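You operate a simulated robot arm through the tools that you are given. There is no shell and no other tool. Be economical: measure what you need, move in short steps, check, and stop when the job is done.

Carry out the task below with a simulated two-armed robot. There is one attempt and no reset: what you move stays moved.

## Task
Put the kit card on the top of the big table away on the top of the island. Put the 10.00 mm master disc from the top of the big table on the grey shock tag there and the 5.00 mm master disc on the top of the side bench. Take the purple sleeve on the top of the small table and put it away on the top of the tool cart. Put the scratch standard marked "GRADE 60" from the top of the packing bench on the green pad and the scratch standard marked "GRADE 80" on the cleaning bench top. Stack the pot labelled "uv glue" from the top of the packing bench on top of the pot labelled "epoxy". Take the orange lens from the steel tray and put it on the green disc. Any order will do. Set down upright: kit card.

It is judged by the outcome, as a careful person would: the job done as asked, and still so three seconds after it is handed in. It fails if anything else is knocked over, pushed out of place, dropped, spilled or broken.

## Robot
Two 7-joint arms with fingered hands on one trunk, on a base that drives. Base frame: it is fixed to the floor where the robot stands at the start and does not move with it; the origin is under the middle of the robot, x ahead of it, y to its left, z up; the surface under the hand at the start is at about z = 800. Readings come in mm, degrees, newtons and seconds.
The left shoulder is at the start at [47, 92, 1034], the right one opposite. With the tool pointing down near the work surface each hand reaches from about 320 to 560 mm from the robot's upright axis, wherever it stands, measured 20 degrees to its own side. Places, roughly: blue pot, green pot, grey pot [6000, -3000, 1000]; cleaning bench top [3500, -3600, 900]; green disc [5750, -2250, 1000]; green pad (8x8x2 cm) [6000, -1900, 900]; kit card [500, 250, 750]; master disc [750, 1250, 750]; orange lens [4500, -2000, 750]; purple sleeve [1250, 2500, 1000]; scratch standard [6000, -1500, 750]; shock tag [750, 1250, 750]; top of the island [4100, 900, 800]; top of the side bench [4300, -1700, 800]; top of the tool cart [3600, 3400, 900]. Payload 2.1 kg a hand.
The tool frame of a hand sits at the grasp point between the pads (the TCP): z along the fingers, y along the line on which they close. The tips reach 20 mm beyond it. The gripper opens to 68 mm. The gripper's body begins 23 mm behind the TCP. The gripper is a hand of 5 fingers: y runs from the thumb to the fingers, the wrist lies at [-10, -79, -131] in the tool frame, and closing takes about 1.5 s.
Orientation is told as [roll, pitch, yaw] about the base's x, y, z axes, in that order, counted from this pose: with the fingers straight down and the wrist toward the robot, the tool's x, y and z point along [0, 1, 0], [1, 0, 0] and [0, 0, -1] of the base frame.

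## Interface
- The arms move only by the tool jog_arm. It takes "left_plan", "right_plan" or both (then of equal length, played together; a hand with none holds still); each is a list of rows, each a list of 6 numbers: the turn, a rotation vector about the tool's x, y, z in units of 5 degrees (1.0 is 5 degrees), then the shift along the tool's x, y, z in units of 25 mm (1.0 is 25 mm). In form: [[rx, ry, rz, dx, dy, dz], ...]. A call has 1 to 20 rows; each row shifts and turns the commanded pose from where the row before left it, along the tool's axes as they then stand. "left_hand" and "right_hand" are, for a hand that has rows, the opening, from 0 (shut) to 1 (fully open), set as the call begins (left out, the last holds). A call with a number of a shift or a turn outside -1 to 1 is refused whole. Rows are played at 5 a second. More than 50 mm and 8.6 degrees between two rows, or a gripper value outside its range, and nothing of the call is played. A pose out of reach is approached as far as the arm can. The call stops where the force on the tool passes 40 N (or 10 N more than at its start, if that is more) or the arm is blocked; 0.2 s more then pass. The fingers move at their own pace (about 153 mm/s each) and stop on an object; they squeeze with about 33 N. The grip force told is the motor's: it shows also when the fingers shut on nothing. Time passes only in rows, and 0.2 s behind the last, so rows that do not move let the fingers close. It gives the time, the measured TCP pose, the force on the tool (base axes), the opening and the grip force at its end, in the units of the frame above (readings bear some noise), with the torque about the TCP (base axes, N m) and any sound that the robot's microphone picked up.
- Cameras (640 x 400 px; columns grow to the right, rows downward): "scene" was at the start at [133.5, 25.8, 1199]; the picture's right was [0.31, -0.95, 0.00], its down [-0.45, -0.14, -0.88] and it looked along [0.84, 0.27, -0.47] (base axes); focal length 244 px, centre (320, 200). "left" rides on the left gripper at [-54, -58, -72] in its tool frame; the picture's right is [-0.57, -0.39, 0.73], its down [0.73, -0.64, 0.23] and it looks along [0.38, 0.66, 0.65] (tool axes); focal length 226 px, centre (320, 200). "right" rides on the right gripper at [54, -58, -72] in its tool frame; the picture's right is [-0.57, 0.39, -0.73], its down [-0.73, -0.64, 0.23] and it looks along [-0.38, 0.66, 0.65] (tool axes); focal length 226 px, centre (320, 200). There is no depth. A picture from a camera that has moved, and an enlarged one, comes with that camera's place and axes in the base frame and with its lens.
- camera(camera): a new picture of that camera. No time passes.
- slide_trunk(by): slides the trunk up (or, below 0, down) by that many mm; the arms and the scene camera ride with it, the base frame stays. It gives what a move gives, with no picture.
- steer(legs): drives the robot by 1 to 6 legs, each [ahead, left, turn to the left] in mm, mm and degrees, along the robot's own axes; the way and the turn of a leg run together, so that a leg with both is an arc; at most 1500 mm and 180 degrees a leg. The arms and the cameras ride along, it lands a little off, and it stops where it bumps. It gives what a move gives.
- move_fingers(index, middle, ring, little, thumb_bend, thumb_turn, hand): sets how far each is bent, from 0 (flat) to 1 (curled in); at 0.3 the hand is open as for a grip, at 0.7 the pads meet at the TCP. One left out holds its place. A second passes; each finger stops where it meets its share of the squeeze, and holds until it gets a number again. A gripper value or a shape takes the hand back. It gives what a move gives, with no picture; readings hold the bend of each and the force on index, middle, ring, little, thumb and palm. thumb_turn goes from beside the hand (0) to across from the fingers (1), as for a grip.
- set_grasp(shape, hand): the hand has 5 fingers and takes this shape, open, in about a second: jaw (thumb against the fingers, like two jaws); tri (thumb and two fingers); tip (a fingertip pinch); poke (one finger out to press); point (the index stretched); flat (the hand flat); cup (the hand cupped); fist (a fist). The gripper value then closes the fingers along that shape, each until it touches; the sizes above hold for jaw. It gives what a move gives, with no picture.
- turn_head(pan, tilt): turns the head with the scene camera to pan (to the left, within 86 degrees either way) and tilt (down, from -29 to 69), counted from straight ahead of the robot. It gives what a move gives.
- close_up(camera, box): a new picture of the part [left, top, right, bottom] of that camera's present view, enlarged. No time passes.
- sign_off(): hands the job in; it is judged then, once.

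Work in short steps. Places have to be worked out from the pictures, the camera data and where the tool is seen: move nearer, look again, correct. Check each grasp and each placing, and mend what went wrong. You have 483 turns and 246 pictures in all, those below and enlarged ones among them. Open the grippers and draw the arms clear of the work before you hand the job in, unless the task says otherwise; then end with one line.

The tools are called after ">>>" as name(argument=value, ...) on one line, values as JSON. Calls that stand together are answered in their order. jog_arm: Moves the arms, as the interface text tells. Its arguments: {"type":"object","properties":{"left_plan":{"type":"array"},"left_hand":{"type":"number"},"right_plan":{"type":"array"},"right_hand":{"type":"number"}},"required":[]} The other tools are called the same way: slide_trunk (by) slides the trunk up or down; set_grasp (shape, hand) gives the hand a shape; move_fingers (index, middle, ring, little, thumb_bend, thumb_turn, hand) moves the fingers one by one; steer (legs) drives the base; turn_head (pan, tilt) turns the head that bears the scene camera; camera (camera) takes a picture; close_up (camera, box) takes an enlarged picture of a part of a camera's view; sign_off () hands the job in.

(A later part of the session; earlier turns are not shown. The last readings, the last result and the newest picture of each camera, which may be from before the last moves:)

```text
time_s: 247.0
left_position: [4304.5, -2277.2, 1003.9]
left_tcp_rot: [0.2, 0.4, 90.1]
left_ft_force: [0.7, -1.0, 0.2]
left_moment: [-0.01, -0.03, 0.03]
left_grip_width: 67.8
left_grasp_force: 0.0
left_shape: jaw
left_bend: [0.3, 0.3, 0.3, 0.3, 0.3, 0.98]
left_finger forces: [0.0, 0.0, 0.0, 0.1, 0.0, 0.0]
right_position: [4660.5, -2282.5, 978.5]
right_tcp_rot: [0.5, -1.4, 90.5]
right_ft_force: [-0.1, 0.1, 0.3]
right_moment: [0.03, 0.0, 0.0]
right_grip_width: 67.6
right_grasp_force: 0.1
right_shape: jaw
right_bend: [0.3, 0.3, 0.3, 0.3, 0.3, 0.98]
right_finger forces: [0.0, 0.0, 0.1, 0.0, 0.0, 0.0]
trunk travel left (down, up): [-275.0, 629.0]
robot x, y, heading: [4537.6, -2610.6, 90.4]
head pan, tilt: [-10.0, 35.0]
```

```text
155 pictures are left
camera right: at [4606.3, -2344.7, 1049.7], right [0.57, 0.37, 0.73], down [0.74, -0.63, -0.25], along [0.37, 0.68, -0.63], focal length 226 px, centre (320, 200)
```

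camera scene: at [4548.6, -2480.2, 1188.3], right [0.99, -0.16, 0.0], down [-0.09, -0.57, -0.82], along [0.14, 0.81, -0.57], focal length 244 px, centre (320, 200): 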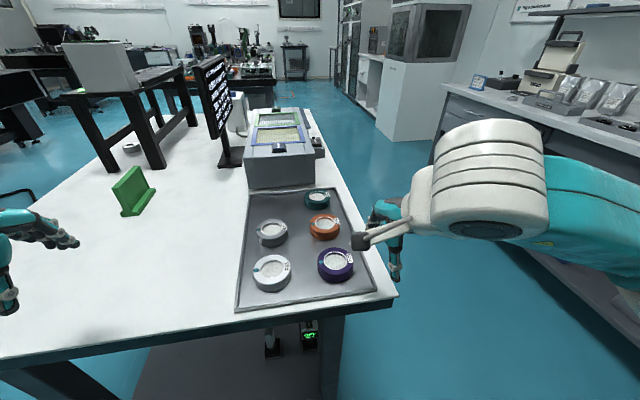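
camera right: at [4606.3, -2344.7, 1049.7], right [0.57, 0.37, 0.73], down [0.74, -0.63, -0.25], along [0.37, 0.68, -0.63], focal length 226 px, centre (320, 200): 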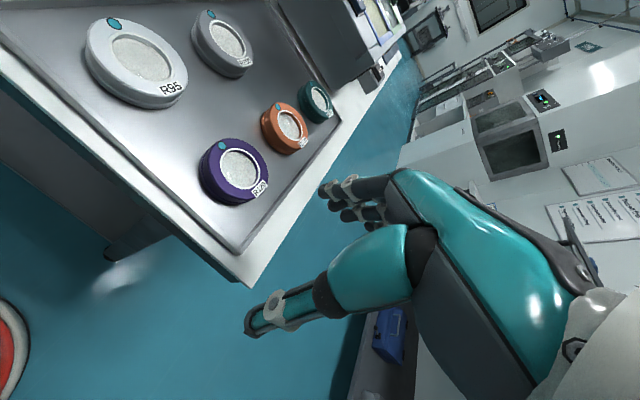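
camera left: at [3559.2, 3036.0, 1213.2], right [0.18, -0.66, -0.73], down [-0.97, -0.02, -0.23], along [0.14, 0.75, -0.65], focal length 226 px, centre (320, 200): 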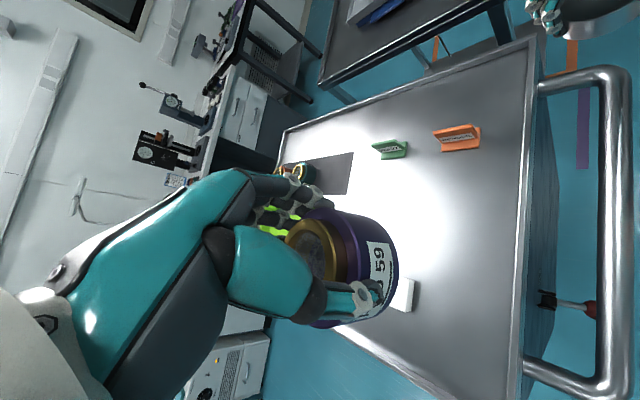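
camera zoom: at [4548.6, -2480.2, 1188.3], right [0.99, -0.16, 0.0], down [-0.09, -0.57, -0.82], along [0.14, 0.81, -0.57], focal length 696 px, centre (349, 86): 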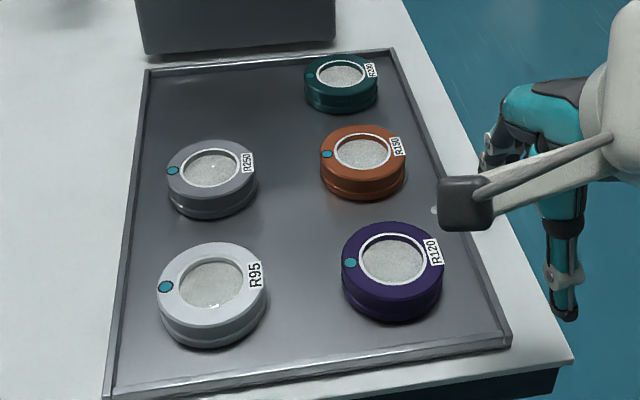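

The orange lens is about 60 mm wide, with 28–39 mm gaps front and back, so the default orientation works. I bring the right hand above it.

>>> jog_arm(right_plan=[[0.28, -0.1, 0, 0.2, 0.87, 0], [0, 0, 0, 0.2, 0.87, 0], [0, 0, 0, 0.2, 0.87, 0], [0, 0, 0, 0.2, 0.87, 0.2], [0, 0, 0, 0.2, 0.87, 0.4], [0, 0, 0, 0.2, 0.87, 0.4], [0, 0, 0, 0.2, 0.87, 0.4], [0, 0, 0, 0.12, 0.87, 0.4], [0, 0, 0, 0, 0, 0]], right_hand=1)

>>> camera(camera="right")

>>> close_up(camera="scene", box=[230, 170, 390, 310])

```text
time_s: 249.0
left_position: [4304.6, -2278.2, 1003.2]
left_tcp_rot: [0.1, 0.4, 90.0]
left_ft_force: [0.3, -0.3, -0.5]
left_moment: [-0.01, 0.0, -0.01]
left_grip_width: 68.0
left_grasp_force: 0.1
left_shape: jaw
left_bend: [0.3, 0.3, 0.3, 0.3, 0.3, 0.98]
left_finger forces: [0.0, 0.1, 0.1, 0.0, 0.0, 0.1]
right_position: [4621.3, -2111.2, 933.7]
right_tcp_rot: [0.0, 0.0, 90.4]
right_ft_force: [-0.5, -0.7, 0.1]
right_moment: [0.02, 0.03, 0.01]
right_grip_width: 67.9
right_grasp_force: 0.2
right_shape: jaw
right_bend: [0.3, 0.3, 0.3, 0.3, 0.3, 0.98]
right_finger forces: [0.0, 0.0, 0.1, 0.0, 0.0, 0.0]
trunk travel left (down, up): [-275.0, 629.0]
robot x, y, heading: [4537.7, -2613.1, 90.2]
head pan, tilt: [-10.0, 35.0]
```

```text
154 pictures are left
camera right: at [4566.6, -2169.7, 1005.8], right [0.56, 0.39, 0.73], down [0.74, -0.63, -0.23], along [0.37, 0.67, -0.65], focal length 226 px, centre (320, 200)
```

right: 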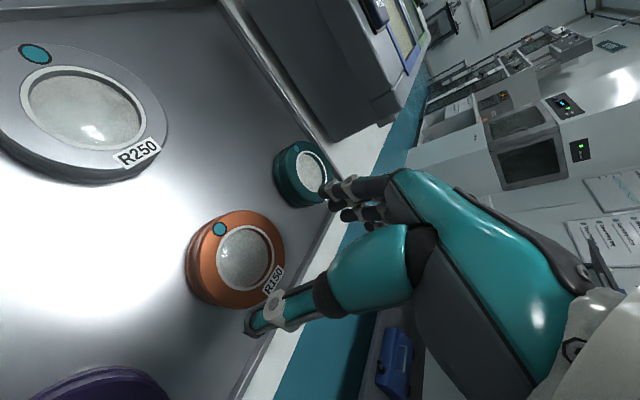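

```text
2.86 times, centred on (310, 240) of scene
camera zoom: at [4548.5, -2480.1, 1188.2], right [0.99, -0.17, 0.0], down [-0.09, -0.57, -0.82], along [0.14, 0.81, -0.57], focal length 696 px, centre (349, 86)
```

zoom: 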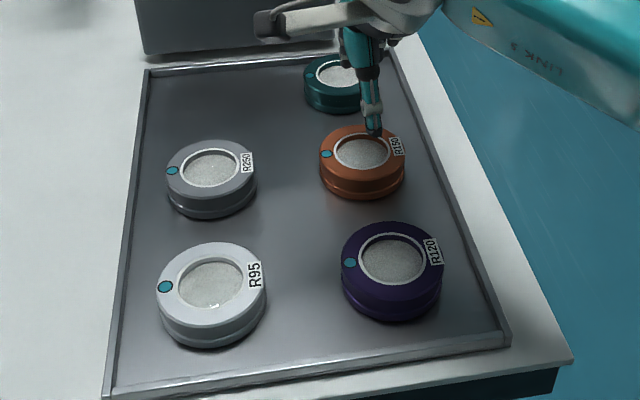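

The lens centre is (4621, -2114) with its top at about 870, and the hand is aligned with a slight finger-side bias. I lower to just above the ring and check.

>>> jog_arm(right_plan=[[0, 0, 0, 0, 0, 0.8], [0, 0, 0, 0, 0, 0.7], [0, 0, 0, 0, 0, 0]])

>>> camera(camera="right")

>>> close_up(camera="scene", box=[270, 170, 390, 260])

```text
time_s: 249.8
left_position: [4305.5, -2278.7, 1004.9]
left_tcp_rot: [0.1, 0.4, 90.2]
left_ft_force: [0.8, 0.0, 0.2]
left_moment: [-0.02, 0.01, 0.0]
left_grip_width: 68.1
left_grasp_force: 0.1
left_shape: jaw
left_bend: [0.3, 0.3, 0.3, 0.3, 0.3, 0.98]
left_finger forces: [0.0, 0.1, 0.1, 0.0, 0.0, 0.1]
right_position: [4621.0, -2110.1, 896.6]
right_tcp_rot: [0.1, 0.0, 90.3]
right_ft_force: [-0.3, -0.4, -1.0]
right_moment: [-0.01, 0.01, -0.01]
right_grip_width: 67.7
right_grasp_force: 0.0
right_shape: jaw
right_bend: [0.3, 0.3, 0.3, 0.3, 0.3, 0.98]
right_finger forces: [0.0, 0.0, 0.1, 0.0, 0.1, 0.0]
trunk travel left (down, up): [-275.0, 629.0]
robot x, y, heading: [4534.8, -2613.7, 90.6]
head pan, tilt: [-10.0, 35.0]
```

```text
152 pictures are left
camera right: at [4566.9, -2169.0, 968.4], right [0.56, 0.39, 0.73], down [0.74, -0.63, -0.23], along [0.37, 0.67, -0.65], focal length 226 px, centre (320, 200)
```

right: 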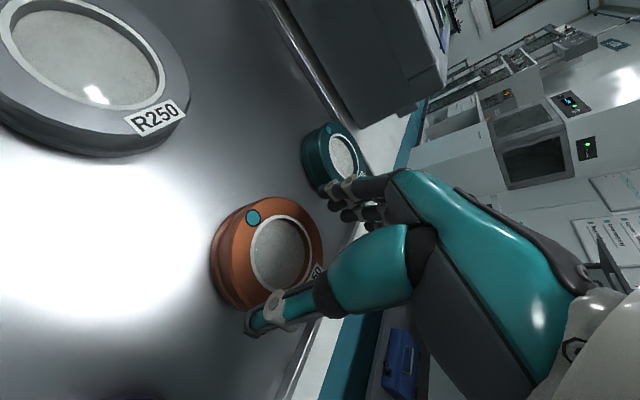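

```text
4.44 times, centred on (330, 215) of scene
camera zoom: at [4548.6, -2480.2, 1188.3], right [0.99, -0.17, 0.0], down [-0.09, -0.57, -0.82], along [0.14, 0.81, -0.57], focal length 1083 px, centre (276, 133)
```

zoom: 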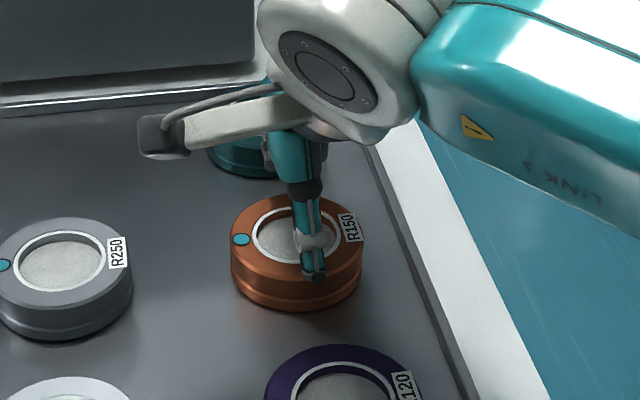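

The views put the lens centre at (4623, -2114), so I shift 4 mm back and lower gently in small steps.

>>> jog_arm(right_plan=[[0, 0, 0, -0.06, -0.15, 0], [0, 0, 0, 0, 0, 0.3], [0, 0, 0, 0, 0, 0.15], [0, 0, 0, 0, 0, 0.15], [0, 0, 0, 0, 0, 0]])

>>> close_up(camera="scene", box=[270, 170, 390, 260])

>>> camera(camera="right")

```text
time_s: 251.0
left_position: [4306.2, -2278.7, 1003.0]
left_tcp_rot: [0.1, 0.4, 90.1]
left_ft_force: [-0.9, 0.4, -0.9]
left_moment: [0.04, 0.02, 0.0]
left_grip_width: 68.0
left_grasp_force: 0.0
left_shape: jaw
left_bend: [0.3, 0.3, 0.3, 0.3, 0.3, 0.98]
left_finger forces: [0.1, 0.0, 0.0, 0.0, 0.0, 0.0]
right_position: [4621.8, -2114.5, 881.5]
right_tcp_rot: [0.0, 0.0, 90.4]
right_ft_force: [0.4, -0.1, 0.3]
right_moment: [-0.01, 0.02, 0.04]
right_grip_width: 68.0
right_grasp_force: 0.1
right_shape: jaw
right_bend: [0.3, 0.3, 0.3, 0.3, 0.3, 0.98]
right_finger forces: [0.1, 0.0, 0.1, 0.0, 0.0, 0.0]
trunk travel left (down, up): [-275.0, 629.0]
robot x, y, heading: [4535.2, -2612.7, 90.7]
head pan, tilt: [-10.0, 35.0]
```

```text
4.44 times, centred on (330, 215) of scene
camera zoom: at [4548.6, -2480.2, 1188.3], right [0.99, -0.17, 0.0], down [-0.09, -0.57, -0.82], along [0.14, 0.81, -0.57], focal length 1083 px, centre (276, 133)
```

zoom: 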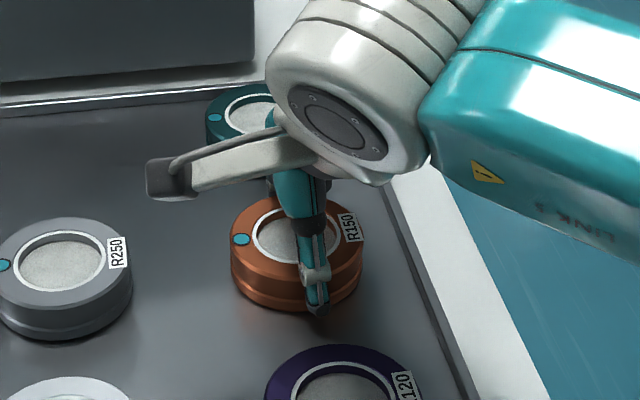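

```text
149 pictures are left
camera right: at [4568.3, -2173.3, 953.6], right [0.56, 0.39, 0.73], down [0.74, -0.64, -0.23], along [0.37, 0.67, -0.65], focal length 226 px, centre (320, 200)
```

right: 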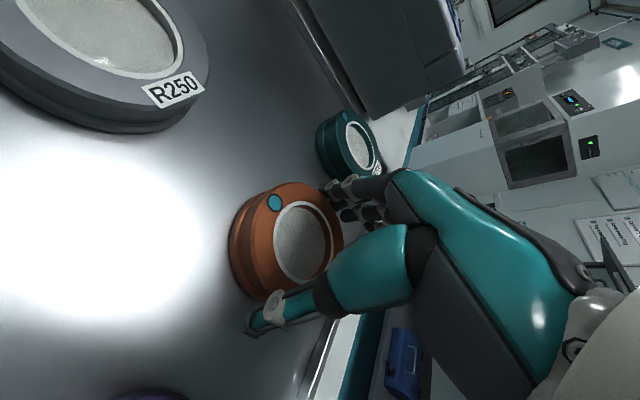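

No contact, and both sides are clear. I lower 7 mm more and close.

>>> jog_arm(right_plan=[[0, 0, 0, 0, 0, 0.15], [0, 0, 0, 0, 0, 0.13], [0, 0, 0, 0, 0, 0]])

>>> jog_arm(right_plan=[[0, 0, 0, 0, 0, 0], [0, 0, 0, 0, 0, 0], [0, 0, 0, 0, 0, 0], [0, 0, 0, 0, 0, 0], [0, 0, 0, 0, 0, 0], [0, 0, 0, 0, 0, 0], [0, 0, 0, 0, 0, 0]], right_hand=0)

>>> close_up(camera="scene", box=[270, 170, 390, 260])

>>> camera(camera="right")

```text
time_s: 251.8
left_position: [4306.5, -2277.9, 1003.2]
left_tcp_rot: [0.0, 0.3, 90.2]
left_ft_force: [-0.6, -0.1, -0.7]
left_moment: [0.0, 0.0, 0.03]
left_grip_width: 67.9
left_grasp_force: 0.0
left_shape: jaw
left_bend: [0.3, 0.3, 0.3, 0.3, 0.3, 0.98]
left_finger forces: [0.1, 0.0, 0.1, 0.0, 0.0, 0.0]
right_position: [4621.8, -2113.6, 875.2]
right_tcp_rot: [0.1, 0.0, 90.3]
right_ft_force: [0.7, -2.0, 2.4]
right_moment: [-0.08, -0.03, 0.04]
right_grip_width: 68.0
right_grasp_force: 0.1
right_shape: jaw
right_bend: [0.3, 0.3, 0.3, 0.3, 0.28, 0.98]
right_finger forces: [0.3, 0.0, 0.0, 0.0, 1.4, 0.1]
trunk travel left (down, up): [-275.0, 629.0]
robot x, y, heading: [4537.8, -2611.6, 90.7]
head pan, tilt: [-10.0, 35.0]
```

```text
time_s: 253.4
left_position: [4305.0, -2278.1, 1003.8]
left_tcp_rot: [0.1, 0.5, 90.0]
left_ft_force: [0.3, -0.2, -0.1]
left_moment: [0.04, 0.0, 0.01]
left_grip_width: 67.8
left_grasp_force: 0.1
left_shape: jaw
left_bend: [0.3, 0.3, 0.3, 0.3, 0.3, 0.98]
left_finger forces: [0.0, 0.1, 0.0, 0.0, 0.0, 0.1]
right_position: [4622.0, -2113.7, 874.5]
right_tcp_rot: [0.0, -0.1, 90.4]
right_ft_force: [0.7, 0.5, 1.0]
right_moment: [0.03, -0.04, 0.03]
right_grip_width: 50.6
right_grasp_force: 33.3
right_shape: jaw
right_bend: [0.26, 0.37, 0.4, 0.41, 0.47, 0.98]
right_finger forces: [17.4, 9.4, 3.8, 0.1, 29.8, 0.0]
trunk travel left (down, up): [-275.0, 629.0]
robot x, y, heading: [4537.9, -2610.3, 90.5]
head pan, tilt: [-10.0, 35.0]
```

```text
4.44 times, centred on (330, 215) of scene
camera zoom: at [4548.6, -2480.2, 1188.3], right [0.99, -0.17, 0.0], down [-0.09, -0.57, -0.82], along [0.14, 0.81, -0.57], focal length 1083 px, centre (276, 133)
```

zoom: 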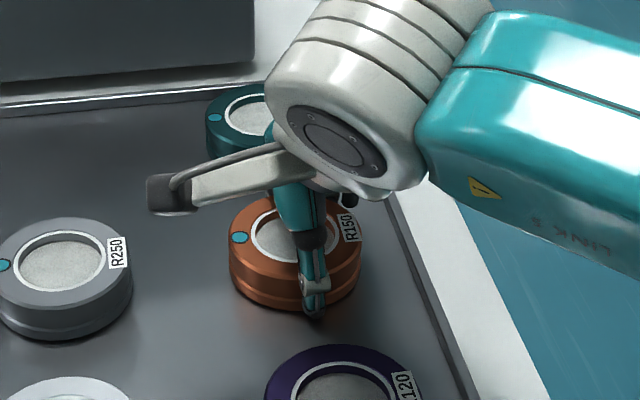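

```text
147 pictures are left
camera right: at [4568.0, -2172.9, 946.6], right [0.56, 0.39, 0.73], down [0.74, -0.63, -0.23], along [0.37, 0.67, -0.65], focal length 226 px, centre (320, 200)
```

right: 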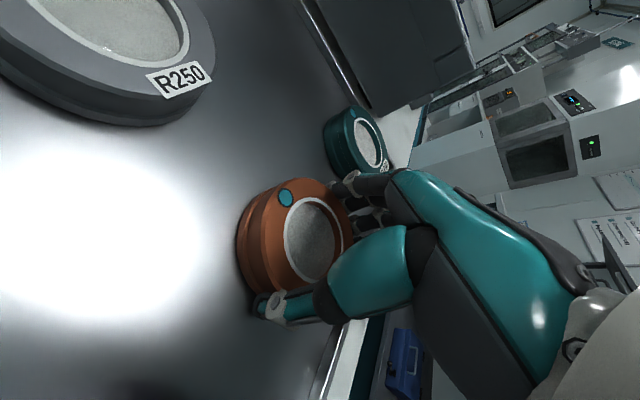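

The lens is gripped. I lift it slowly and check.

>>> jog_arm(right_plan=[[0, 0, 0, 0, 0, -0.4], [0, 0, 0, 0, 0, -0.8], [0, 0, 0, 0, 0, -1], [0, 0, 0, 0, 0, -1], [0, 0, 0, 0, 0, -1], [0, 0, 0, 0, -0.5, -1], [0, 0, 0, 0, -1, 0], [0, 0, 0, 0, -1, 0], [0, 0, 0, 0, -1, 0]])

>>> camera(camera="right")

>>> turn_head(pan=-70, tilt=18)

>>> camera(camera="scene")

```text
time_s: 255.4
left_position: [4304.8, -2278.8, 1003.6]
left_tcp_rot: [0.2, 0.4, 90.1]
left_ft_force: [0.3, 0.4, -0.7]
left_moment: [-0.01, 0.01, 0.01]
left_grip_width: 67.8
left_grasp_force: 0.1
left_shape: jaw
left_bend: [0.3, 0.3, 0.3, 0.3, 0.3, 0.98]
left_finger forces: [0.0, 0.1, 0.0, 0.0, 0.0, 0.0]
right_position: [4623.4, -2203.3, 1003.0]
right_tcp_rot: [0.0, 0.0, 90.4]
right_ft_force: [-0.3, -0.6, -0.9]
right_moment: [0.03, -0.02, -0.03]
right_grip_width: 50.0
right_grasp_force: 33.2
right_shape: jaw
right_bend: [0.26, 0.38, 0.41, 0.41, 0.49, 0.98]
right_finger forces: [16.8, 9.3, 3.9, 0.1, 29.6, 0.0]
trunk travel left (down, up): [-275.0, 629.0]
robot x, y, heading: [4534.6, -2615.3, 90.5]
head pan, tilt: [-10.0, 35.0]
```

```text
146 pictures are left
camera right: at [4568.4, -2261.3, 1075.5], right [0.56, 0.39, 0.73], down [0.74, -0.63, -0.23], along [0.37, 0.67, -0.65], focal length 226 px, centre (320, 200)
```

right: 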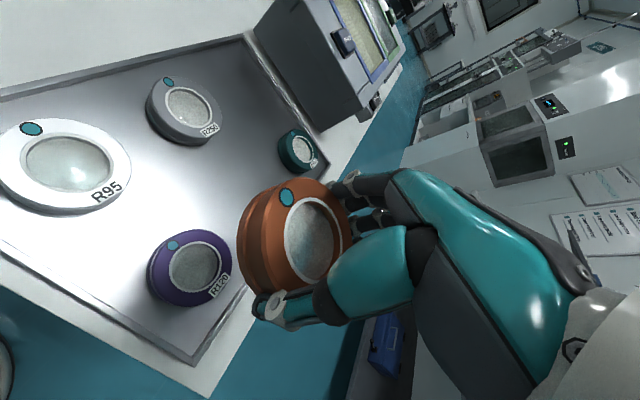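

```text
time_s: 256.7
left_position: [4305.9, -2278.7, 1004.4]
left_tcp_rot: [0.2, 0.4, 90.1]
left_ft_force: [-0.1, 1.1, -0.3]
left_moment: [0.03, 0.0, 0.01]
left_grip_width: 67.9
left_grasp_force: 0.0
left_shape: jaw
left_bend: [0.3, 0.3, 0.3, 0.3, 0.3, 0.98]
left_finger forces: [0.0, 0.0, 0.1, 0.1, 0.0, 0.0]
right_position: [4623.2, -2201.4, 1003.5]
right_tcp_rot: [0.0, 0.0, 90.5]
right_ft_force: [0.1, 0.1, -1.1]
right_moment: [-0.01, -0.01, 0.03]
right_grip_width: 50.1
right_grasp_force: 32.9
right_shape: jaw
right_bend: [0.26, 0.38, 0.41, 0.41, 0.49, 0.98]
right_finger forces: [16.8, 9.1, 4.0, 0.0, 29.6, 0.1]
trunk travel left (down, up): [-275.0, 629.0]
robot x, y, heading: [4536.2, -2615.0, 90.7]
head pan, tilt: [-70.0, 18.0]
```

```text
145 pictures are left
camera scene: at [4621.5, -2534.3, 1215.4], right [0.35, -0.94, 0.0], down [-0.29, -0.11, -0.95], along [0.89, 0.33, -0.31], focal length 244 px, centre (320, 200)
```

scene: 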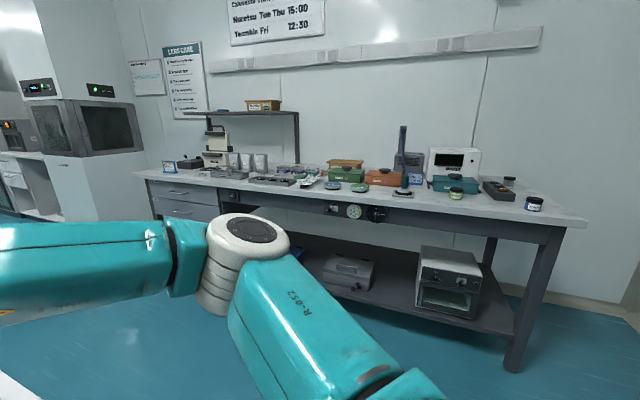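

The lens is safely held. The packing bench runs along the east wall (front x≈5800), so I zoom on its contents.

>>> close_up(camera="scene", box=[140, 140, 340, 215])

>>> close_up(camera="scene", box=[290, 140, 590, 240])

```text
3.20 times, centred on (240, 178) of scene
camera zoom: at [4621.5, -2534.3, 1215.4], right [0.35, -0.94, 0.0], down [-0.29, -0.11, -0.95], along [0.89, 0.33, -0.31], focal length 780 px, centre (576, 272)
```

zoom: 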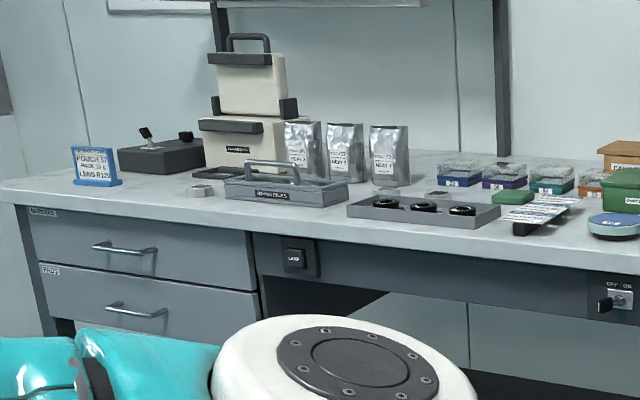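

```text
2.13 times, centred on (440, 190) of scene
camera zoom: at [4621.5, -2534.3, 1215.4], right [0.35, -0.94, 0.0], down [-0.29, -0.11, -0.95], along [0.89, 0.33, -0.31], focal length 520 px, centre (64, 221)
```

zoom: 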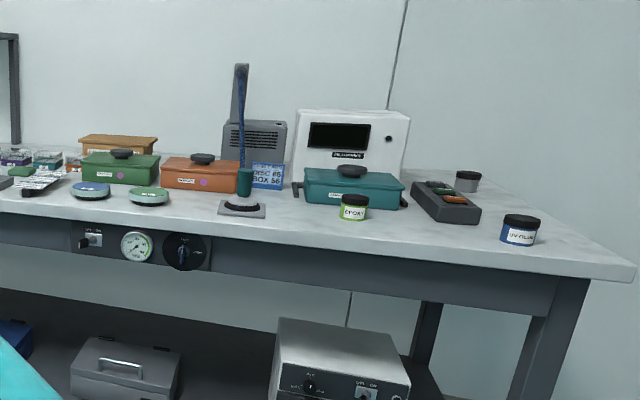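

Found: green disc, green pad, EPOXY (lime), UV GLUE (blue) and the grey pot. I drive to the packing bench in front of the green disc, near (5900, -2270).

>>> steer(legs=[[0, -520, 0], [230, 0, 0], [0, 0, -90], [150, 0, 0]])

>>> turn_head(pan=0, tilt=25)

>>> camera(camera="scene")

```text
time_s: 266.0
left_position: [5554.2, -2155.3, 1003.7]
left_tcp_rot: [0.1, 0.4, -0.8]
left_ft_force: [-0.2, -0.5, -0.4]
left_moment: [0.01, 0.0, 0.04]
left_grip_width: 67.8
left_grasp_force: 0.0
left_shape: jaw
left_bend: [0.3, 0.3, 0.3, 0.3, 0.3, 0.98]
left_finger forces: [0.0, 0.1, 0.1, 0.0, 0.0, 0.0]
right_position: [5624.2, -2471.7, 1003.7]
right_tcp_rot: [0.0, 0.0, -0.7]
right_ft_force: [0.6, 0.3, -1.4]
right_moment: [0.0, -0.02, -0.01]
right_grip_width: 49.8
right_grasp_force: 33.2
right_shape: jaw
right_bend: [0.26, 0.38, 0.42, 0.41, 0.49, 0.98]
right_finger forces: [16.5, 9.3, 3.8, 0.0, 29.2, 0.0]
trunk travel left (down, up): [-275.0, 629.0]
robot x, y, heading: [5216.2, -2378.0, -0.4]
head pan, tilt: [-70.0, 18.0]
```

```text
time_s: 267.4
left_position: [5553.3, -2154.5, 1002.3]
left_tcp_rot: [0.2, 0.4, -0.9]
left_ft_force: [0.0, 0.0, 0.2]
left_moment: [0.02, 0.01, 0.01]
left_grip_width: 67.6
left_grasp_force: 0.0
left_shape: jaw
left_bend: [0.3, 0.3, 0.3, 0.3, 0.3, 0.98]
left_finger forces: [0.0, 0.1, 0.0, 0.0, 0.1, 0.0]
right_position: [5624.2, -2472.3, 1004.6]
right_tcp_rot: [0.0, 0.0, -0.6]
right_ft_force: [-0.2, -0.1, -0.3]
right_moment: [0.04, 0.01, 0.0]
right_grip_width: 50.0
right_grasp_force: 32.9
right_shape: jaw
right_bend: [0.26, 0.38, 0.42, 0.41, 0.49, 0.98]
right_finger forces: [16.5, 9.2, 3.9, 0.1, 29.1, 0.1]
trunk travel left (down, up): [-275.0, 629.0]
robot x, y, heading: [5215.7, -2380.7, -0.7]
head pan, tilt: [0.0, 25.0]
```

```text
142 pictures are left
camera scene: at [5354.0, -2381.9, 1204.0], right [-0.01, -1.0, 0.0], down [-0.42, 0.0, -0.91], along [0.91, -0.01, -0.42], focal length 244 px, centre (320, 200)
```

scene: 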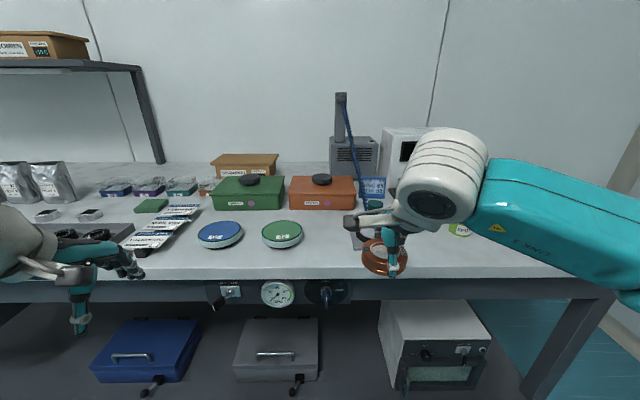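

The green disc is at about (5898, -2289). I move nearer and to the left, so that the right hand is over it.

>>> steer(legs=[[0, 180, 0.6], [230, 0, 0]])

>>> turn_head(pan=-10, tilt=38)

>>> camera(camera="scene")

>>> camera(camera="right")

```text
time_s: 270.2
left_position: [5785.3, -1970.1, 1003.2]
left_tcp_rot: [0.2, 0.4, 0.0]
left_ft_force: [0.1, 0.7, 0.3]
left_moment: [-0.03, 0.0, 0.01]
left_grip_width: 67.8
left_grasp_force: 0.0
left_shape: jaw
left_bend: [0.3, 0.3, 0.3, 0.3, 0.3, 0.98]
left_finger forces: [0.0, 0.0, 0.0, 0.0, 0.0, 0.0]
right_position: [5860.0, -2286.0, 1003.7]
right_tcp_rot: [0.0, 0.1, 0.3]
right_ft_force: [-0.1, -0.7, -1.2]
right_moment: [-0.04, 0.01, -0.01]
right_grip_width: 49.6
right_grasp_force: 33.3
right_shape: jaw
right_bend: [0.26, 0.38, 0.42, 0.41, 0.49, 0.98]
right_finger forces: [16.6, 9.2, 3.9, 0.0, 29.1, 0.1]
trunk travel left (down, up): [-275.0, 629.0]
robot x, y, heading: [5448.4, -2198.8, 0.7]
head pan, tilt: [0.0, 25.0]
```

```text
time_s: 271.0
left_position: [5783.6, -1970.7, 1004.0]
left_tcp_rot: [0.1, 0.4, 0.0]
left_ft_force: [-0.4, 0.6, 0.2]
left_moment: [0.01, -0.01, 0.01]
left_grip_width: 67.8
left_grasp_force: 0.0
left_shape: jaw
left_bend: [0.3, 0.3, 0.3, 0.3, 0.3, 0.98]
left_finger forces: [0.1, 0.0, 0.1, 0.0, 0.0, 0.0]
right_position: [5860.6, -2286.9, 1004.1]
right_tcp_rot: [0.0, 0.0, 0.3]
right_ft_force: [-0.7, 0.3, -0.4]
right_moment: [0.03, 0.01, 0.03]
right_grip_width: 49.9
right_grasp_force: 32.9
right_shape: jaw
right_bend: [0.26, 0.38, 0.42, 0.41, 0.49, 0.98]
right_finger forces: [16.6, 9.2, 3.8, 0.0, 29.1, 0.0]
trunk travel left (down, up): [-275.0, 629.0]
robot x, y, heading: [5454.8, -2196.6, -0.0]
head pan, tilt: [-10.0, 38.0]
```

```text
141 pictures are left
camera scene: at [5581.6, -2215.6, 1183.7], right [-0.17, -0.99, 0.0], down [-0.61, 0.1, -0.79], along [0.78, -0.13, -0.62], focal length 244 px, centre (320, 200)
```

scene: 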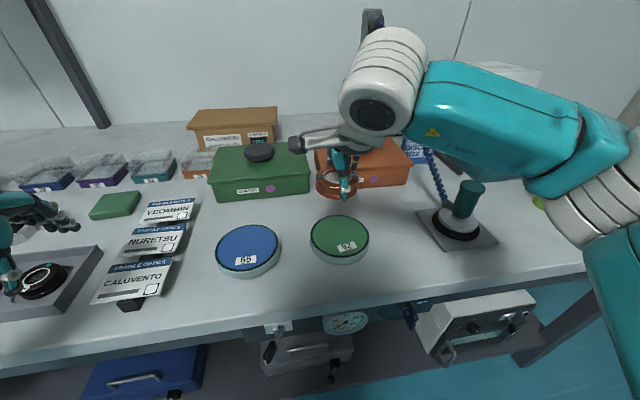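

```text
140 pictures are left
camera right: at [5801.5, -2233.0, 1075.5], right [0.39, -0.56, 0.73], down [-0.64, -0.74, -0.23], along [0.67, -0.37, -0.65], focal length 226 px, centre (320, 200)
```

right: 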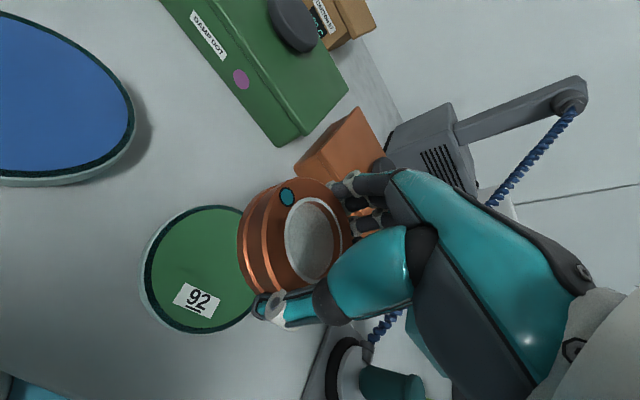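

The green disc's centre is (5860, -2294) with its top at about 870. I align the lens's centre and lower to just above it.

>>> jog_arm(right_plan=[[0, 0, 0, -0.5, 0.1, 0], [0, 0, 0, 0, 0, 0.8], [0, 0, 0, 0, 0, 0.8], [0, 0, 0, 0, 0, 0.8], [0, 0, 0, 0, 0, 0.8], [0, 0, 0, 0, 0, 0.4], [0, 0, 0, 0, 0, 0]])

>>> close_up(camera="scene", box=[270, 170, 410, 290])

>>> camera(camera="right")

```text
time_s: 272.6
left_position: [5784.0, -1969.1, 1005.2]
left_tcp_rot: [0.2, 0.4, 0.0]
left_ft_force: [0.0, 0.2, -0.4]
left_moment: [0.01, 0.02, 0.03]
left_grip_width: 67.7
left_grasp_force: 0.0
left_shape: jaw
left_bend: [0.3, 0.3, 0.3, 0.3, 0.3, 0.98]
left_finger forces: [0.0, 0.0, 0.0, 0.0, 0.0, 0.0]
right_position: [5861.8, -2301.3, 912.7]
right_tcp_rot: [0.0, 0.0, 0.3]
right_ft_force: [-0.4, -0.4, -0.5]
right_moment: [0.03, 0.04, 0.02]
right_grip_width: 49.6
right_grasp_force: 32.8
right_shape: jaw
right_bend: [0.26, 0.38, 0.42, 0.41, 0.49, 0.98]
right_finger forces: [16.4, 9.0, 4.1, 0.1, 29.0, 0.0]
trunk travel left (down, up): [-275.0, 629.0]
robot x, y, heading: [5451.3, -2195.7, 0.4]
head pan, tilt: [-10.0, 38.0]
```

```text
3.33 times, centred on (340, 230) of scene
camera zoom: at [5581.6, -2215.7, 1183.7], right [-0.17, -0.99, 0.0], down [-0.61, 0.1, -0.79], along [0.78, -0.13, -0.62], focal length 812 px, centre (253, 100)
```

zoom: 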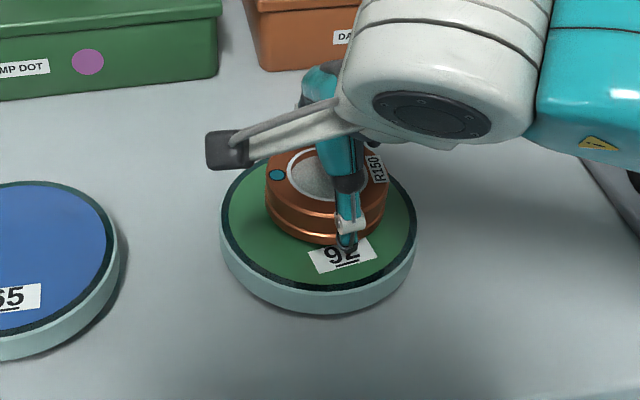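

```text
138 pictures are left
camera right: at [5803.8, -2246.0, 984.6], right [0.39, -0.56, 0.73], down [-0.64, -0.74, -0.23], along [0.67, -0.37, -0.65], focal length 226 px, centre (320, 200)
```

right: 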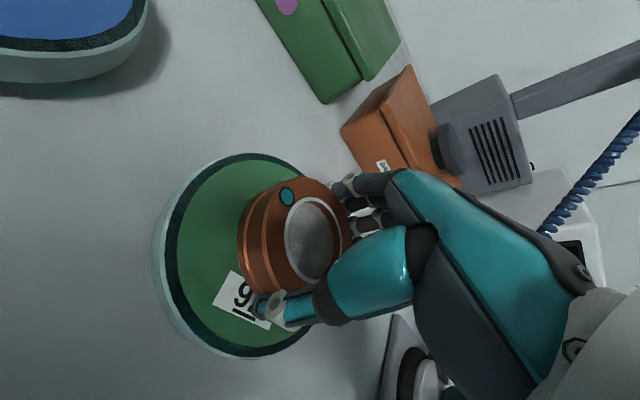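

The lens is well centred over the disc. I lower in fine steps.

>>> jog_arm(right_plan=[[0, 0, 0, 0, 0, 0.3], [0, 0, 0, 0, 0, 0.2], [0, 0, 0, 0, 0, 0.1], [0, 0, 0, 0, 0, 0]])

>>> close_up(camera="scene", box=[270, 170, 410, 290])

```text
time_s: 273.2
left_position: [5782.7, -1969.9, 1003.3]
left_tcp_rot: [0.1, 0.2, 0.1]
left_ft_force: [-0.5, -0.6, -0.4]
left_moment: [0.0, 0.01, 0.03]
left_grip_width: 68.0
left_grasp_force: 0.1
left_shape: jaw
left_bend: [0.3, 0.3, 0.3, 0.3, 0.3, 0.98]
left_finger forces: [0.0, 0.1, 0.0, 0.0, 0.0, 0.0]
right_position: [5862.4, -2298.8, 906.4]
right_tcp_rot: [0.3, -1.0, 0.3]
right_ft_force: [-1.1, -0.8, 18.9]
right_moment: [-0.06, 0.21, -0.02]
right_grip_width: 47.9
right_grasp_force: 32.9
right_shape: jaw
right_bend: [0.26, 0.38, 0.42, 0.41, 0.53, 0.98]
right_finger forces: [15.7, 11.4, 4.0, 0.0, 35.7, 0.1]
trunk travel left (down, up): [-275.0, 629.0]
robot x, y, heading: [5450.3, -2196.6, 0.3]
head pan, tilt: [-10.0, 38.0]
stopped in row 3 (right hand): the force on the tool passed its limit at 49 N (the readings are from after the stop); the commanded pose is now the measured one
```

```text
3.33 times, centred on (340, 230) of scene
camera zoom: at [5579.9, -2215.5, 1184.0], right [-0.17, -0.99, 0.0], down [-0.61, 0.1, -0.79], along [0.78, -0.13, -0.61], focal length 812 px, centre (253, 100)
```

zoom: 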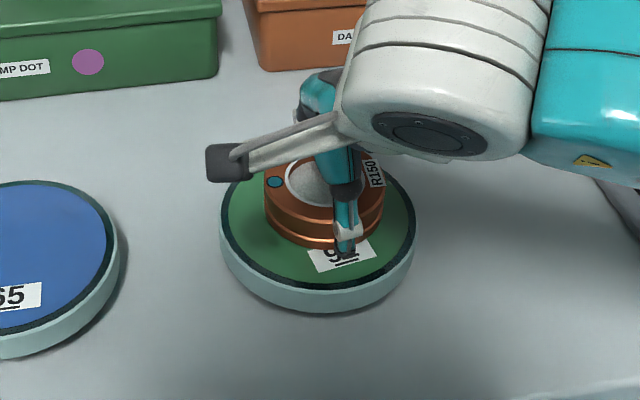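

Contact has come: the disc's top is at about 883. I relieve and open.

>>> jog_arm(right_plan=[[0.2, -0.06, 0, 0, 0, -0.06], [0, 0, 0, 0, 0, 0]])

>>> jog_arm(right_plan=[[0, 0, 0, 0, 0, 0], [0, 0, 0, 0, 0, 0], [0, 0, 0, 0, 0, 0], [0, 0, 0, 0, 0, 0], [0, 0, 0, 0, 0, 0], [0, 0, 0, 0, 0, 0]], right_hand=1)

>>> jog_arm(right_plan=[[0, 0, 0, 0, 0, -0.4], [0, 0, 0, 0, 0, -0.8], [0, 0, 0, 0, 0, -1], [0, 0, 0, 0, 0, -1], [0, 0, 0, 0, 0, -1]])

>>> close_up(camera="scene", box=[270, 170, 410, 290])

```text
time_s: 273.8
left_position: [5783.7, -1969.3, 1003.6]
left_tcp_rot: [0.1, 0.3, 0.0]
left_ft_force: [0.4, 0.9, 0.9]
left_moment: [0.02, 0.03, -0.01]
left_grip_width: 68.1
left_grasp_force: 0.1
left_shape: jaw
left_bend: [0.3, 0.3, 0.3, 0.3, 0.3, 0.98]
left_finger forces: [0.1, 0.0, 0.1, 0.0, 0.1, 0.0]
right_position: [5864.2, -2300.4, 906.8]
right_tcp_rot: [-0.1, 0.2, 0.3]
right_ft_force: [-0.8, 0.7, 13.0]
right_moment: [-0.09, -0.33, 0.01]
right_grip_width: 47.9
right_grasp_force: 33.2
right_shape: jaw
right_bend: [0.26, 0.38, 0.42, 0.41, 0.53, 0.98]
right_finger forces: [16.8, 16.0, 3.9, 0.0, 30.5, 0.1]
trunk travel left (down, up): [-275.0, 629.0]
robot x, y, heading: [5448.2, -2202.1, 0.4]
head pan, tilt: [-10.0, 38.0]
```

```text
time_s: 275.2
left_position: [5783.6, -1969.7, 1003.8]
left_tcp_rot: [0.1, 0.3, 0.0]
left_ft_force: [-0.2, -0.1, 0.3]
left_moment: [0.0, 0.01, 0.02]
left_grip_width: 68.0
left_grasp_force: 0.1
left_shape: jaw
left_bend: [0.3, 0.3, 0.3, 0.3, 0.3, 0.98]
left_finger forces: [0.0, 0.0, 0.0, 0.0, 0.0, 0.0]
right_position: [5863.0, -2299.7, 907.3]
right_tcp_rot: [-0.1, 0.3, 0.3]
right_ft_force: [-3.6, 0.7, 10.9]
right_moment: [-0.08, -0.24, -0.02]
right_grip_width: 64.9
right_grasp_force: 0.2
right_shape: jaw
right_bend: [0.3, 0.31, 0.3, 0.3, 0.28, 0.98]
right_finger forces: [0.7, 8.9, 0.0, 0.0, 1.3, 0.0]
trunk travel left (down, up): [-275.0, 629.0]
robot x, y, heading: [5449.0, -2198.3, 0.7]
head pan, tilt: [-10.0, 38.0]
```

```text
time_s: 276.4
left_position: [5785.4, -1969.8, 1004.2]
left_tcp_rot: [0.1, 0.4, 0.0]
left_ft_force: [0.4, -0.4, -1.1]
left_moment: [0.03, -0.01, 0.02]
left_grip_width: 67.7
left_grasp_force: 0.0
left_shape: jaw
left_bend: [0.3, 0.3, 0.3, 0.3, 0.3, 0.98]
left_finger forces: [0.0, 0.0, 0.0, 0.0, 0.1, 0.0]
right_position: [5865.1, -2299.1, 1011.9]
right_tcp_rot: [-0.1, 0.3, 0.3]
right_ft_force: [-0.3, 0.3, 0.2]
right_moment: [0.03, -0.01, -0.01]
right_grip_width: 67.8
right_grasp_force: 0.1
right_shape: jaw
right_bend: [0.3, 0.3, 0.3, 0.3, 0.3, 0.98]
right_finger forces: [0.1, 0.0, 0.0, 0.0, 0.1, 0.0]
trunk travel left (down, up): [-275.0, 629.0]
robot x, y, heading: [5453.4, -2202.2, 0.4]
head pan, tilt: [-10.0, 38.0]
```

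```text
3.33 times, centred on (340, 230) of scene
camera zoom: at [5581.5, -2215.7, 1183.7], right [-0.17, -0.99, 0.0], down [-0.61, 0.1, -0.79], along [0.78, -0.13, -0.62], focal length 812 px, centre (253, 100)
```

zoom: 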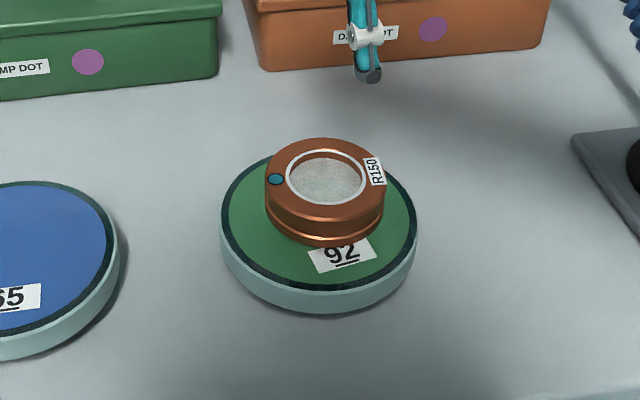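

The lens sits on the green disc. Next the scratch standards: I back a little, move north along the bench and look.

>>> steer(legs=[[-120, 0, 0], [0, 500, 0]])

>>> turn_head(pan=10, tilt=28)

>>> camera(camera="scene")

```text
time_s: 280.1
left_position: [5661.0, -1473.4, 1002.9]
left_tcp_rot: [0.2, 0.5, 0.1]
left_ft_force: [0.5, 0.3, 0.0]
left_moment: [-0.02, 0.03, 0.01]
left_grip_width: 68.1
left_grasp_force: 0.1
left_shape: jaw
left_bend: [0.3, 0.3, 0.3, 0.3, 0.3, 0.98]
left_finger forces: [0.1, 0.0, 0.1, 0.0, 0.1, 0.0]
right_position: [5742.3, -1803.3, 1011.5]
right_tcp_rot: [-0.1, 0.3, 0.3]
right_ft_force: [-0.1, -0.2, 1.1]
right_moment: [0.02, -0.01, -0.04]
right_grip_width: 67.8
right_grasp_force: 0.0
right_shape: jaw
right_bend: [0.3, 0.3, 0.3, 0.3, 0.3, 0.98]
right_finger forces: [0.0, 0.0, 0.0, 0.1, 0.0, 0.0]
trunk travel left (down, up): [-275.0, 629.0]
robot x, y, heading: [5326.4, -1700.7, 0.5]
head pan, tilt: [-10.0, 38.0]
```

```text
time_s: 281.0
left_position: [5660.7, -1473.7, 1003.7]
left_tcp_rot: [0.1, 0.5, 0.2]
left_ft_force: [0.2, -0.5, -1.7]
left_moment: [0.02, -0.01, -0.01]
left_grip_width: 67.6
left_grasp_force: 0.0
left_shape: jaw
left_bend: [0.3, 0.3, 0.3, 0.3, 0.3, 0.98]
left_finger forces: [0.0, 0.1, 0.0, 0.0, 0.0, 0.0]
right_position: [5743.2, -1803.5, 1011.7]
right_tcp_rot: [0.0, 0.3, 0.3]
right_ft_force: [-1.5, -0.9, 0.7]
right_moment: [-0.02, 0.03, 0.02]
right_grip_width: 67.8
right_grasp_force: 0.0
right_shape: jaw
right_bend: [0.3, 0.3, 0.3, 0.3, 0.3, 0.98]
right_finger forces: [0.0, 0.0, 0.1, 0.0, 0.1, 0.1]
trunk travel left (down, up): [-275.0, 629.0]
robot x, y, heading: [5325.9, -1702.5, 0.7]
head pan, tilt: [10.0, 28.0]
```

```text
135 pictures are left
camera scene: at [5463.2, -1688.9, 1199.2], right [0.18, -0.98, 0.0], down [-0.46, -0.08, -0.88], along [0.87, 0.16, -0.47], focal length 244 px, centre (320, 200)
```

scene: 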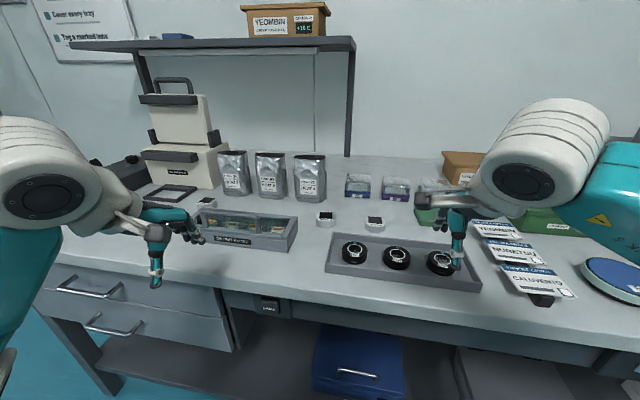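

The small white squares look like the scratch standards, so I zoom in.

>>> close_up(camera="scene", box=[290, 190, 410, 250])

>>> close_up(camera="scene", box=[140, 170, 260, 230])

>>> close_up(camera="scene", box=[320, 170, 480, 290])

```text
5.33 times, centred on (350, 220) of scene
camera zoom: at [5463.2, -1688.9, 1199.2], right [0.18, -0.98, 0.0], down [-0.46, -0.08, -0.88], along [0.87, 0.16, -0.47], focal length 1300 px, centre (160, 93)
```

zoom: 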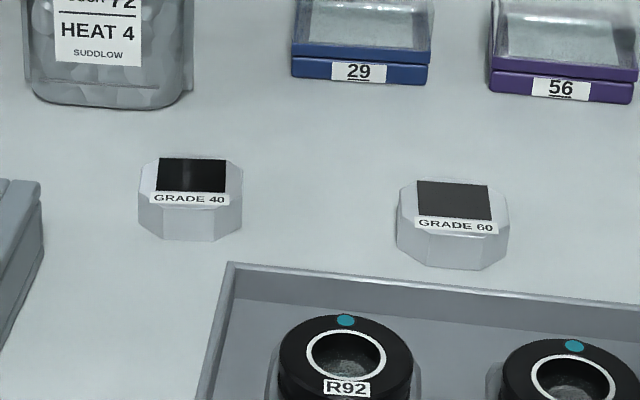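

```text
5.33 times, centred on (200, 200) of scene
camera zoom: at [5463.2, -1688.9, 1199.2], right [0.18, -0.98, 0.0], down [-0.46, -0.08, -0.88], along [0.87, 0.16, -0.47], focal length 1300 px, centre (960, 200)
```

zoom: 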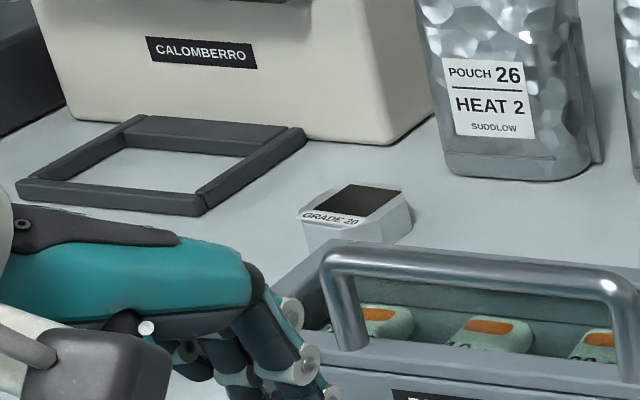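

```text
3.33 times, centred on (400, 230) of scene
camera zoom: at [5463.2, -1688.9, 1199.2], right [0.18, -0.98, 0.0], down [-0.46, -0.08, -0.88], along [0.87, 0.16, -0.47], focal length 812 px, centre (53, 100)
```

zoom: 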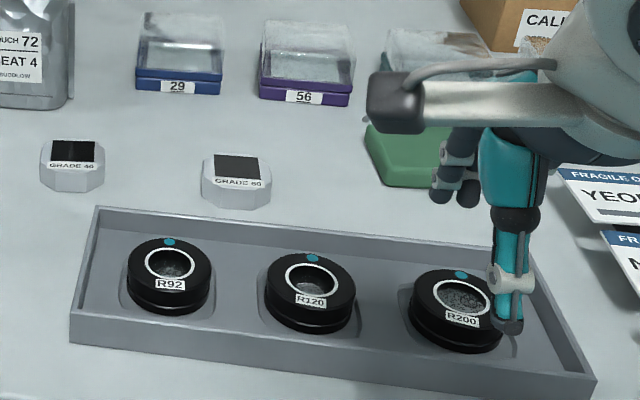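

GRADE 60 is at about (5969, -1728) and the green pad at about (6024, -1850). GRADE 80 is not seen yet, so I look further left and right.

>>> turn_head(pan=45, tilt=25)

>>> camera(camera="scene")

>>> camera(camera="left")

```text
time_s: 282.0
left_position: [5661.4, -1473.8, 1004.6]
left_tcp_rot: [0.2, 0.3, 0.1]
left_ft_force: [0.7, 0.4, 0.7]
left_moment: [0.01, 0.0, 0.03]
left_grip_width: 67.9
left_grasp_force: 0.2
left_shape: jaw
left_bend: [0.3, 0.3, 0.3, 0.3, 0.3, 0.98]
left_finger forces: [0.0, 0.0, 0.0, 0.0, 0.1, 0.0]
right_position: [5743.1, -1802.9, 1012.1]
right_tcp_rot: [-0.1, 0.4, 0.2]
right_ft_force: [1.0, 0.2, 0.7]
right_moment: [0.01, 0.0, -0.04]
right_grip_width: 67.6
right_grasp_force: 0.1
right_shape: jaw
right_bend: [0.3, 0.3, 0.3, 0.3, 0.3, 0.98]
right_finger forces: [0.0, 0.1, 0.1, 0.1, 0.0, 0.0]
trunk travel left (down, up): [-275.0, 629.0]
robot x, y, heading: [5322.6, -1701.6, 0.7]
head pan, tilt: [45.0, 25.0]
```

```text
131 pictures are left
camera scene: at [5438.3, -1639.8, 1204.0], right [0.71, -0.7, 0.0], down [-0.3, -0.3, -0.91], along [0.64, 0.64, -0.42], focal length 244 px, centre (320, 200)
```

scene: 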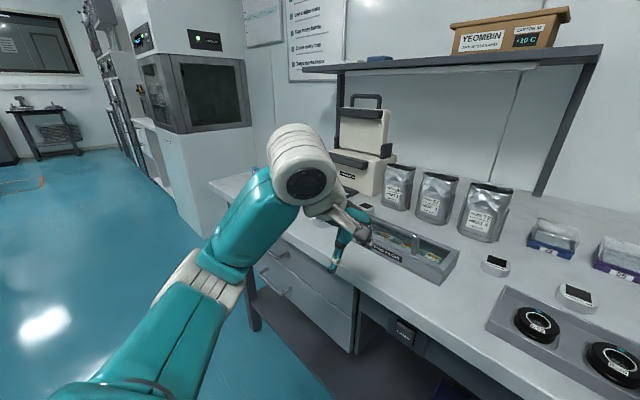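

```text
130 pictures are left
camera left: at [5603.8, -1529.5, 1075.4], right [-0.39, -0.57, -0.73], down [-0.64, 0.73, -0.22], along [0.66, 0.38, -0.65], focal length 226 px, centre (320, 200)
```

left: 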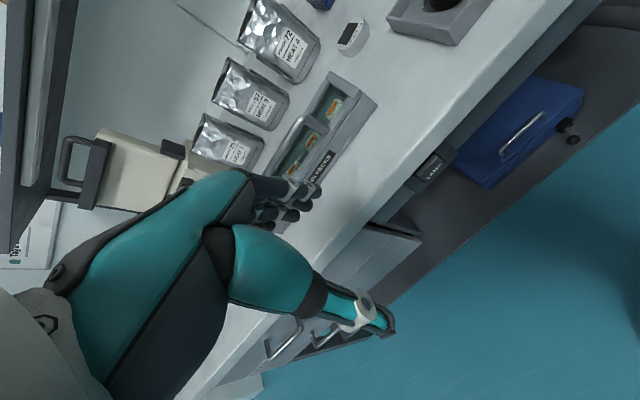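

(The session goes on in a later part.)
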